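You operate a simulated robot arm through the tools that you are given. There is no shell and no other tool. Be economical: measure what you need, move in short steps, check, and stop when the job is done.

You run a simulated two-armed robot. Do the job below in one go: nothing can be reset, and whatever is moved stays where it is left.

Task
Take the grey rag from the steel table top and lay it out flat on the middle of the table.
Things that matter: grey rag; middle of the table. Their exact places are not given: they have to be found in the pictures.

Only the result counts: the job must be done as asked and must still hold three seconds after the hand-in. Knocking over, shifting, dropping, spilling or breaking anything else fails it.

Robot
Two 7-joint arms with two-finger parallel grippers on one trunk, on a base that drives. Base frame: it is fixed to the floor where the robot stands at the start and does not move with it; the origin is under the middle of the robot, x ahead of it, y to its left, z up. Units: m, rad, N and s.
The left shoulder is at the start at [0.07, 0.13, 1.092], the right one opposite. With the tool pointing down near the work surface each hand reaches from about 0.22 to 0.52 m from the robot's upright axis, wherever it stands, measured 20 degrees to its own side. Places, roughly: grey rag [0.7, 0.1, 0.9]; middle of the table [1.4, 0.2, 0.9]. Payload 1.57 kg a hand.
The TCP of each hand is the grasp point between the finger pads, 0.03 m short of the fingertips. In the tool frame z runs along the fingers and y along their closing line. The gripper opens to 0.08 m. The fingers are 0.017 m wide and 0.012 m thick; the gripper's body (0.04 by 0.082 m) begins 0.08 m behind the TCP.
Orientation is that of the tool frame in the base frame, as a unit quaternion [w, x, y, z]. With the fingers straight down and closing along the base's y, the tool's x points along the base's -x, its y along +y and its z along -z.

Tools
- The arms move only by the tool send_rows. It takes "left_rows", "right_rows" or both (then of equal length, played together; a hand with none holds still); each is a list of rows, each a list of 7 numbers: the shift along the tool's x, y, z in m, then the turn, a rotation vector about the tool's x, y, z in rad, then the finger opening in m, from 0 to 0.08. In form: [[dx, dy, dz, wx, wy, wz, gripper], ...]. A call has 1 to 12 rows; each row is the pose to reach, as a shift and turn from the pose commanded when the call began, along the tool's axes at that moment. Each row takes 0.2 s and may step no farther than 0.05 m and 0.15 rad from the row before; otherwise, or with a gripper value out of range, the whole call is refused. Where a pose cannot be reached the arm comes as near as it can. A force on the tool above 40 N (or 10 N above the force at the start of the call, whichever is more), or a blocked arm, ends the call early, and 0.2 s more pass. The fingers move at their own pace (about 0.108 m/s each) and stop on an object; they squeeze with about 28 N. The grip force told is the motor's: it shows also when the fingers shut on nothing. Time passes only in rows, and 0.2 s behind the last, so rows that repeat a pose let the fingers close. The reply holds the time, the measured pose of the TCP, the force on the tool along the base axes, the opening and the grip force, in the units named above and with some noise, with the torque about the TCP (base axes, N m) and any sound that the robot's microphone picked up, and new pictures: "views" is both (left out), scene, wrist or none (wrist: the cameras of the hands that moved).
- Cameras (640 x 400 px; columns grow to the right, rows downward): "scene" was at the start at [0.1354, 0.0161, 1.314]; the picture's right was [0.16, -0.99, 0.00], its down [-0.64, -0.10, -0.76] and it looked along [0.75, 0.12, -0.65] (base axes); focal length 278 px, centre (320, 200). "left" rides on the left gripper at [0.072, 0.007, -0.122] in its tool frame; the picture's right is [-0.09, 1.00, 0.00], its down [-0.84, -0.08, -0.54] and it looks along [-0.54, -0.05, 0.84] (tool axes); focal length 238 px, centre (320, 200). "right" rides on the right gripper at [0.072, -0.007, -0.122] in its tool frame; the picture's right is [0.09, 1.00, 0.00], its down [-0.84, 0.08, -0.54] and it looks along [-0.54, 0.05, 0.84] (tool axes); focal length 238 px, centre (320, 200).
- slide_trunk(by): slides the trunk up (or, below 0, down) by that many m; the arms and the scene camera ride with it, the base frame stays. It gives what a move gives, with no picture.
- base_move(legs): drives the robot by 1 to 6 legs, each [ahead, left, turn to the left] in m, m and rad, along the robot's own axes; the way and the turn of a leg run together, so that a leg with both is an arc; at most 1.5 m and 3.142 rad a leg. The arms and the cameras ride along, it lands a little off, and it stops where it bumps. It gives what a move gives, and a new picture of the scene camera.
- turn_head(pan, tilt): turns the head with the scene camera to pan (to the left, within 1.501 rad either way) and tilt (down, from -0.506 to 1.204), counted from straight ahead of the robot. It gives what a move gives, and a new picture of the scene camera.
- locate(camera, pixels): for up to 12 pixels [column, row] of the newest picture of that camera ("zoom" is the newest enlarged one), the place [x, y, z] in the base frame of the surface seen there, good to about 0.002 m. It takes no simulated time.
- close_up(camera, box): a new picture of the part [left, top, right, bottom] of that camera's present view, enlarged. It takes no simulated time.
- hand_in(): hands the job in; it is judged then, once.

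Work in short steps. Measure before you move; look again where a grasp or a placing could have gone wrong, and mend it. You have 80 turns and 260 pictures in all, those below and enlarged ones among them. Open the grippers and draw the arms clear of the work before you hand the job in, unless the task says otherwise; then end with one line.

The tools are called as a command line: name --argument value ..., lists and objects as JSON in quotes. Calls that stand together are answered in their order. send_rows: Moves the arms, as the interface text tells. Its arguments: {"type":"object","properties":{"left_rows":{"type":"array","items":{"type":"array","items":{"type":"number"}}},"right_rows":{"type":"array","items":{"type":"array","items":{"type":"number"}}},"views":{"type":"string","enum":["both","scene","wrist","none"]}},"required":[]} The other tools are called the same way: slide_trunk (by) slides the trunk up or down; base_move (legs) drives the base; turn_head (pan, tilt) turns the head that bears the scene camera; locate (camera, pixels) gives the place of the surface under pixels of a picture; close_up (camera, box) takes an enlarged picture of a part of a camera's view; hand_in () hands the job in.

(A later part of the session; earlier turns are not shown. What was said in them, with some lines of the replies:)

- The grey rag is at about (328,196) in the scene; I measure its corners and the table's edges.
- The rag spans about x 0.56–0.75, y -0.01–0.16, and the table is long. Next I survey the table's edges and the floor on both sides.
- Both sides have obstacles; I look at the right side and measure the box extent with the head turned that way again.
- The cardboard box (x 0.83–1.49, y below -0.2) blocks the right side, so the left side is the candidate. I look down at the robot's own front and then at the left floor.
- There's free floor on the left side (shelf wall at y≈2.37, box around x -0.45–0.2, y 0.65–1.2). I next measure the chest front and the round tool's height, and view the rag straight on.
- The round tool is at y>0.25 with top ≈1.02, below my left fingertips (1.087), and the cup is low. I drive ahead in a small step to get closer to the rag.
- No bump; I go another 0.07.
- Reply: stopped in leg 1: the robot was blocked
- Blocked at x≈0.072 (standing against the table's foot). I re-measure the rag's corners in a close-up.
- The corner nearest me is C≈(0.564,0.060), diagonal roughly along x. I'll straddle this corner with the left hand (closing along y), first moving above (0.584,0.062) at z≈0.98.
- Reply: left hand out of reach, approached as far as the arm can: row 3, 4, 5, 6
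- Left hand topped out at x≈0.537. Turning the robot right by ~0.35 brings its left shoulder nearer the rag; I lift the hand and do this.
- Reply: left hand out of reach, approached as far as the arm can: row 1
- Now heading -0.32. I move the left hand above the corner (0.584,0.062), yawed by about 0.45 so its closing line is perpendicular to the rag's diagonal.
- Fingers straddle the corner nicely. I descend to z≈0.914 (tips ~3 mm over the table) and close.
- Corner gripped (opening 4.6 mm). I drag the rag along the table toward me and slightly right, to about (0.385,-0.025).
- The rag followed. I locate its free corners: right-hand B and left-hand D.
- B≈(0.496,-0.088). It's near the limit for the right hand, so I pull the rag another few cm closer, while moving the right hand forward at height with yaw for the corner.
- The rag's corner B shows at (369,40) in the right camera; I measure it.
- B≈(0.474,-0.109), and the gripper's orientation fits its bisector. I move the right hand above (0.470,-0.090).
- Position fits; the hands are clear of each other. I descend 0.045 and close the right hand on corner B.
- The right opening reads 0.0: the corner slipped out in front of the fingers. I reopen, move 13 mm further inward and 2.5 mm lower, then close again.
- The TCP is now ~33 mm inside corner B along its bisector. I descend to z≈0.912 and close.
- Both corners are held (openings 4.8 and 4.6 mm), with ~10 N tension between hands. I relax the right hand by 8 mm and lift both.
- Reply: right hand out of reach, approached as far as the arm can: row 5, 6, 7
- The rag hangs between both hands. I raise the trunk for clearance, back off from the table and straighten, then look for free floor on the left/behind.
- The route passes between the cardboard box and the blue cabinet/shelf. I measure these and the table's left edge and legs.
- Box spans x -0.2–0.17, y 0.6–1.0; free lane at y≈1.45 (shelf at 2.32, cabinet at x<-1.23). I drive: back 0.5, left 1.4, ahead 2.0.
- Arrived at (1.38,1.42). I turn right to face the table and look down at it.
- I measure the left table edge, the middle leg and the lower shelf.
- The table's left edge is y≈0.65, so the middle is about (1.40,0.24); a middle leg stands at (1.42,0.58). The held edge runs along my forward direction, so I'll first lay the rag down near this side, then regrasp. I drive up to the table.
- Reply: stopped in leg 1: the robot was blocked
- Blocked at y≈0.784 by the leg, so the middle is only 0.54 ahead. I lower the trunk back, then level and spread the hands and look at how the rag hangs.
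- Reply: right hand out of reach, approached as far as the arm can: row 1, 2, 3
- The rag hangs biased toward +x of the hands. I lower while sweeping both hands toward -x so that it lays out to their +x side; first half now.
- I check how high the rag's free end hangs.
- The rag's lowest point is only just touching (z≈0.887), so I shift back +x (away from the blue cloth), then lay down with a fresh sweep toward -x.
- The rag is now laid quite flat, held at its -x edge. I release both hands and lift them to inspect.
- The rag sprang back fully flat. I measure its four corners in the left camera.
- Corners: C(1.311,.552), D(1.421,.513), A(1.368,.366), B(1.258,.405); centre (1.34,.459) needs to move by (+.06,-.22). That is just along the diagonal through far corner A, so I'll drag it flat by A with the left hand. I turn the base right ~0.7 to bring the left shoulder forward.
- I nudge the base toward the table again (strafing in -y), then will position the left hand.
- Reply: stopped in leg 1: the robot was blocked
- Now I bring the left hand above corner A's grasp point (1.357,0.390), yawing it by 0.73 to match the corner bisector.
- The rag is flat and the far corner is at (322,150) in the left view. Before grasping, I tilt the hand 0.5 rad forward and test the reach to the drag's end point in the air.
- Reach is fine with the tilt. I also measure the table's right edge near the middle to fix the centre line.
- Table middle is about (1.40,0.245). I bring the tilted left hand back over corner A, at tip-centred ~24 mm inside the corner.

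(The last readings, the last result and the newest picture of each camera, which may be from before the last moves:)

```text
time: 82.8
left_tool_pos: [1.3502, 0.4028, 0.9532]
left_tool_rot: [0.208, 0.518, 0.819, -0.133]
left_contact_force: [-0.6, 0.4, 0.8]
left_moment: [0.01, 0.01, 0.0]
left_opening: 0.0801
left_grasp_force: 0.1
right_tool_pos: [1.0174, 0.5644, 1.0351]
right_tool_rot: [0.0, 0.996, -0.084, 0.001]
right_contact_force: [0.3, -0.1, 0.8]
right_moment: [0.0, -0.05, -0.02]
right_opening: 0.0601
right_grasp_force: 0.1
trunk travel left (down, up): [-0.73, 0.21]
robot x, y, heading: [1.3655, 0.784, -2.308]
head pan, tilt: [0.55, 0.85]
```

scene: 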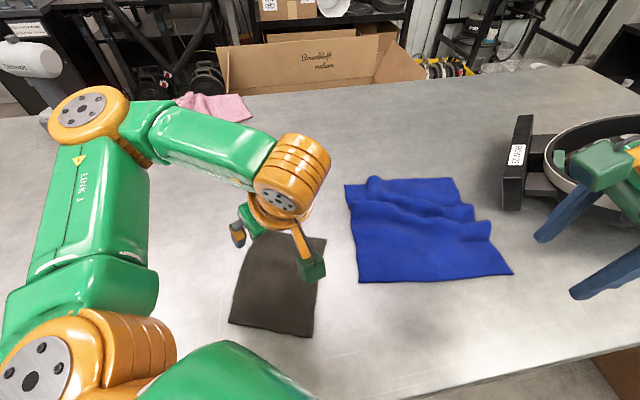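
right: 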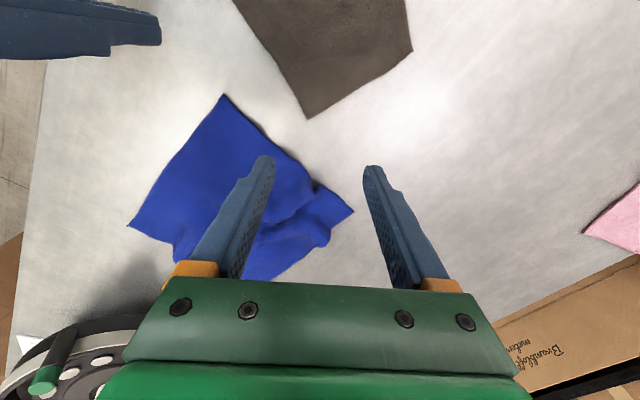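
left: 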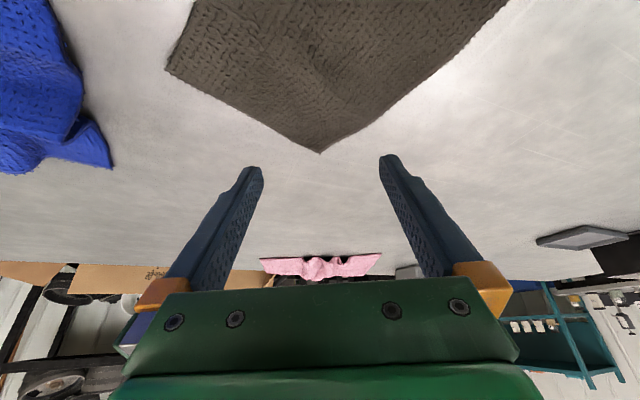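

Symmetric over the corner. I descend to z≈0.913 and close.

send_rows --left_rows '[[0.01, 0, 0.018, 0, 0, 0, 0.08], [0.0192, 0, 0.0352, 0, 0, 0, 0.08], [0.0192, 0, 0.0352, 0, 0, 0, 0.08], [0.0192, 0, 0.0352, 0, 0, 0, 0.05], [0.0192, 0, 0.0352, 0, 0, 0, 0.02], [0.0192, 0, 0.0352, 0, 0, 0, 0.0], [0.0192, 0, 0.0352, 0, 0, 0, 0.0], [0.0192, 0, 0.0352, 0, 0, 0, 0.0]]' --views "wrist"

```text
time: 84.6
left_tool_pos: [1.3523, 0.4023, 0.9149]
left_tool_rot: [0.208, 0.516, 0.82, -0.134]
left_contact_force: [0.2, 0.3, 1.7]
left_moment: [-0.01, -0.02, -0.05]
left_opening: 0.005
left_grasp_force: 25.3
right_tool_pos: [1.0172, 0.5642, 1.0373]
right_tool_rot: [0.001, 0.997, -0.083, 0.0]
right_contact_force: [-0.3, 0.4, -0.7]
right_moment: [0.0, 0.04, 0.01]
right_opening: 0.06
right_grasp_force: 0.1
trunk travel left (down, up): [-0.73, 0.21]
robot x, y, heading: [1.3648, 0.7768, -2.307]
head pan, tilt: [0.55, 0.85]
```

left: 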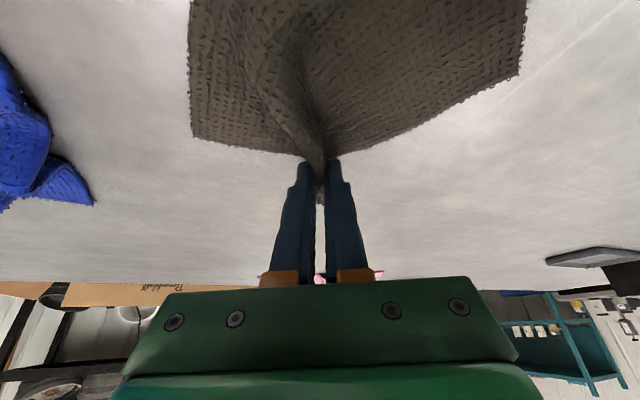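

Gripped (5 mm). I drag the rag by (+0.06,-0.214) along the table.

send_rows --left_rows '[[-0.025, -0.005, 0.011, 0, 0, 0, 0], [-0.05, -0.01, 0.025, 0, 0, 0, 0], [-0.075, -0.015, 0.038, 0, 0, 0, 0], [-0.1, -0.02, 0.051, 0, 0, 0, 0], [-0.125, -0.025, 0.065, 0, 0, 0, 0], [-0.15, -0.03, 0.079, 0, 0, 0, 0], [-0.175, -0.035, 0.092, 0, 0, 0, 0], [-0.1935, -0.038, 0.1022, 0, 0, 0, 0], [-0.1935, -0.038, 0.1022, 0, 0, 0, 0]]'

```text
time: 86.6
left_tool_pos: [1.4145, 0.1851, 0.9182]
left_tool_rot: [0.208, 0.517, 0.819, -0.134]
left_contact_force: [-1.3, -0.4, -0.7]
left_moment: [0.0, -0.01, -0.04]
left_opening: 0.0047
left_grasp_force: 24.8
right_tool_pos: [1.0174, 0.5642, 1.0362]
right_tool_rot: [0.0, 0.997, -0.083, 0.0]
right_contact_force: [0.2, 0.8, -0.5]
right_moment: [0.03, -0.01, -0.02]
right_opening: 0.0599
right_grasp_force: 0.1
trunk travel left (down, up): [-0.73, 0.21]
robot x, y, heading: [1.3679, 0.7774, -2.31]
head pan, tilt: [0.55, 0.85]
```

scene: 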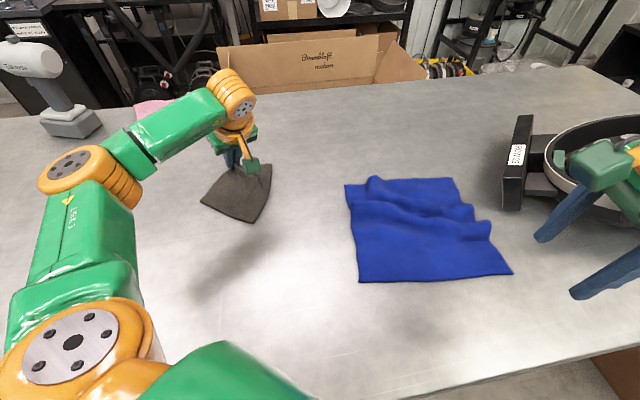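
left: 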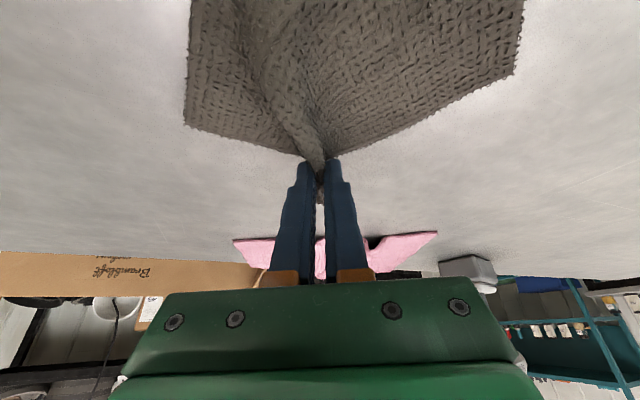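

It followed. I lower by 3 mm, open, and lift straight up to look.

send_rows --left_rows '[[0.001, 0, 0.0026, 0, 0, 0, 0], [0.001, 0, 0.0026, 0, 0, 0, 0.03], [0.001, 0, 0.0026, 0, 0, 0, 0.07], [0.001, 0, 0.0026, 0, 0, 0, 0.07], [-0.014, 0, -0.026, 0, 0, 0, 0.07], [-0.03, 0, -0.055, 0, 0, 0, 0.07], [-0.02, 0, -0.08, 0, 0, 0, 0.07], [0.01, 0, -0.11, 0, 0, 0, 0.07], [0.04, 0.0, -0.14, 0, 0, 0, 0.07]]'

close_up --camera "scene" --box '[160, 120, 360, 245]'

```text
time: 88.6
left_tool_pos: [1.372, 0.2806, 1.0242]
left_tool_rot: [0.208, 0.516, 0.82, -0.134]
left_contact_force: [0.2, 0.7, -0.4]
left_moment: [-0.05, 0.03, 0.0]
left_opening: 0.0698
left_grasp_force: 0.0
right_tool_pos: [1.0165, 0.5653, 1.0365]
right_tool_rot: [0.001, 0.997, -0.083, 0.001]
right_contact_force: [-0.1, -0.4, 0.2]
right_moment: [-0.02, -0.01, -0.02]
right_opening: 0.0599
right_grasp_force: 0.0
trunk travel left (down, up): [-0.73, 0.21]
robot x, y, heading: [1.3679, 0.7795, -2.306]
head pan, tilt: [0.55, 0.85]
```

scene: 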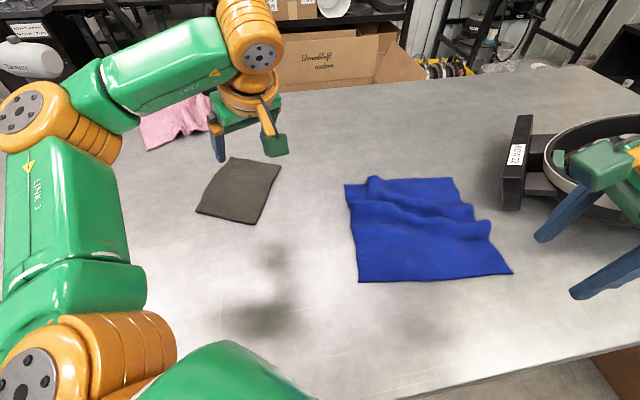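
left: 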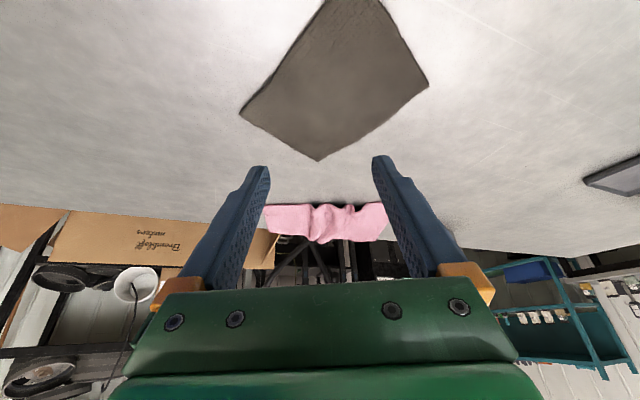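

```text
3.20 times, centred on (260, 182) of scene
```

zoom: 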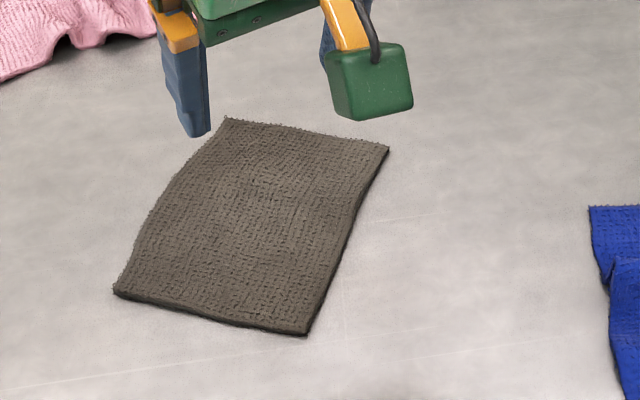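

It lies flat. I measure the corners for the centre.

locate --camera "zoom" --pixels '[[227, 121], [386, 149], [306, 331], [116, 290], [255, 225], [180, 200], [340, 240], [300, 150]]'

close_up --camera "left" --box '[220, 0, 460, 165]'

```text
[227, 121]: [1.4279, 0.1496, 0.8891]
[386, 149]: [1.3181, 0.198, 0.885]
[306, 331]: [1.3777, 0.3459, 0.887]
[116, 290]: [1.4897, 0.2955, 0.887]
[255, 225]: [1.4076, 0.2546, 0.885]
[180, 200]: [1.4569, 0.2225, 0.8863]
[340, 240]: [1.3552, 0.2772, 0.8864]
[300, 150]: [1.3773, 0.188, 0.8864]
```

```text
2.42 times, centred on (340, 82) of left
```

zoom: 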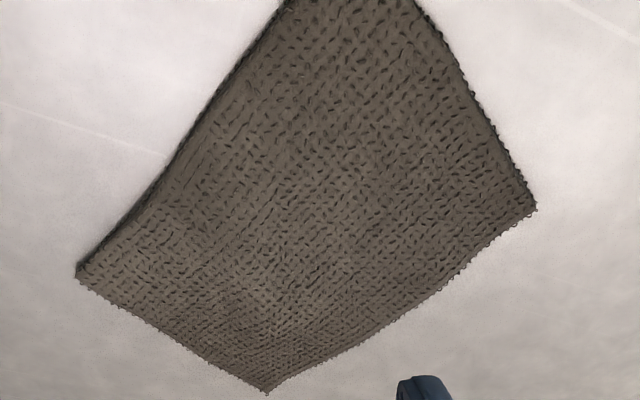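

The centre is (1.403,0.247) and all points lie at table level: flat and in the middle. I draw the left hand up and back from the rag.

send_rows --left_rows '[[0.0, 0, -0.04, 0, 0, 0, 0.07], [0.02, 0, -0.08, 0, 0, 0, 0.07], [0.05, 0, -0.11, 0, 0, 0, 0.07], [0.08, 0, -0.14, 0, 0, 0, 0.07], [0.11, 0, -0.16, 0, 0, 0, 0.07], [0.11, 0, -0.16, 0, 0, 0, 0.07], [0.11, 0, -0.16, 0, 0, 0, 0.07]]'

```text
time: 90.2
left_tool_pos: [1.2951, 0.4373, 1.1101]
left_tool_rot: [0.208, 0.516, 0.82, -0.134]
left_contact_force: [-0.1, 0.1, -0.2]
left_moment: [0.02, 0.03, 0.02]
left_opening: 0.0701
left_grasp_force: 0.0
right_tool_pos: [1.0174, 0.5637, 1.0344]
right_tool_rot: [0.0, 0.997, -0.082, 0.0]
right_contact_force: [-0.4, -0.5, 0.3]
right_moment: [-0.01, 0.0, -0.03]
right_opening: 0.0598
right_grasp_force: 0.1
trunk travel left (down, up): [-0.73, 0.21]
robot x, y, heading: [1.3661, 0.7805, -2.305]
head pan, tilt: [0.55, 0.85]
```

scene: 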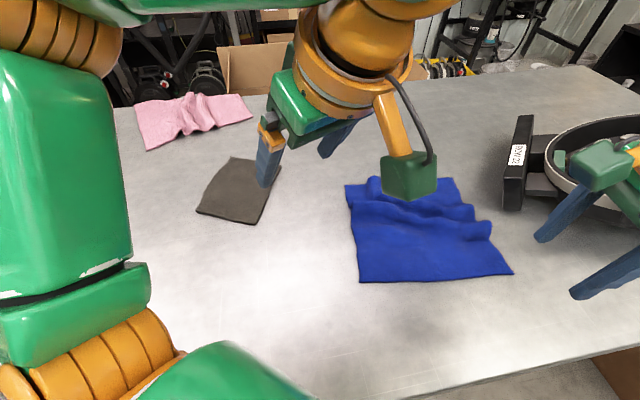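
left: 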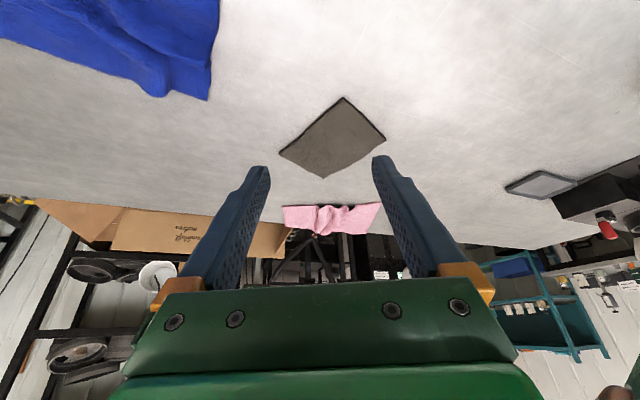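

The rag lies flat, both grippers are open and clear, and nothing else was moved. I hand in.

hand_in

```text
The job is handed in.
```

The grey rag now lies flat on the middle of the table, centred at about (1.40, 0.25). Both grippers are open and clear of it, and I saw nothing else disturbed.
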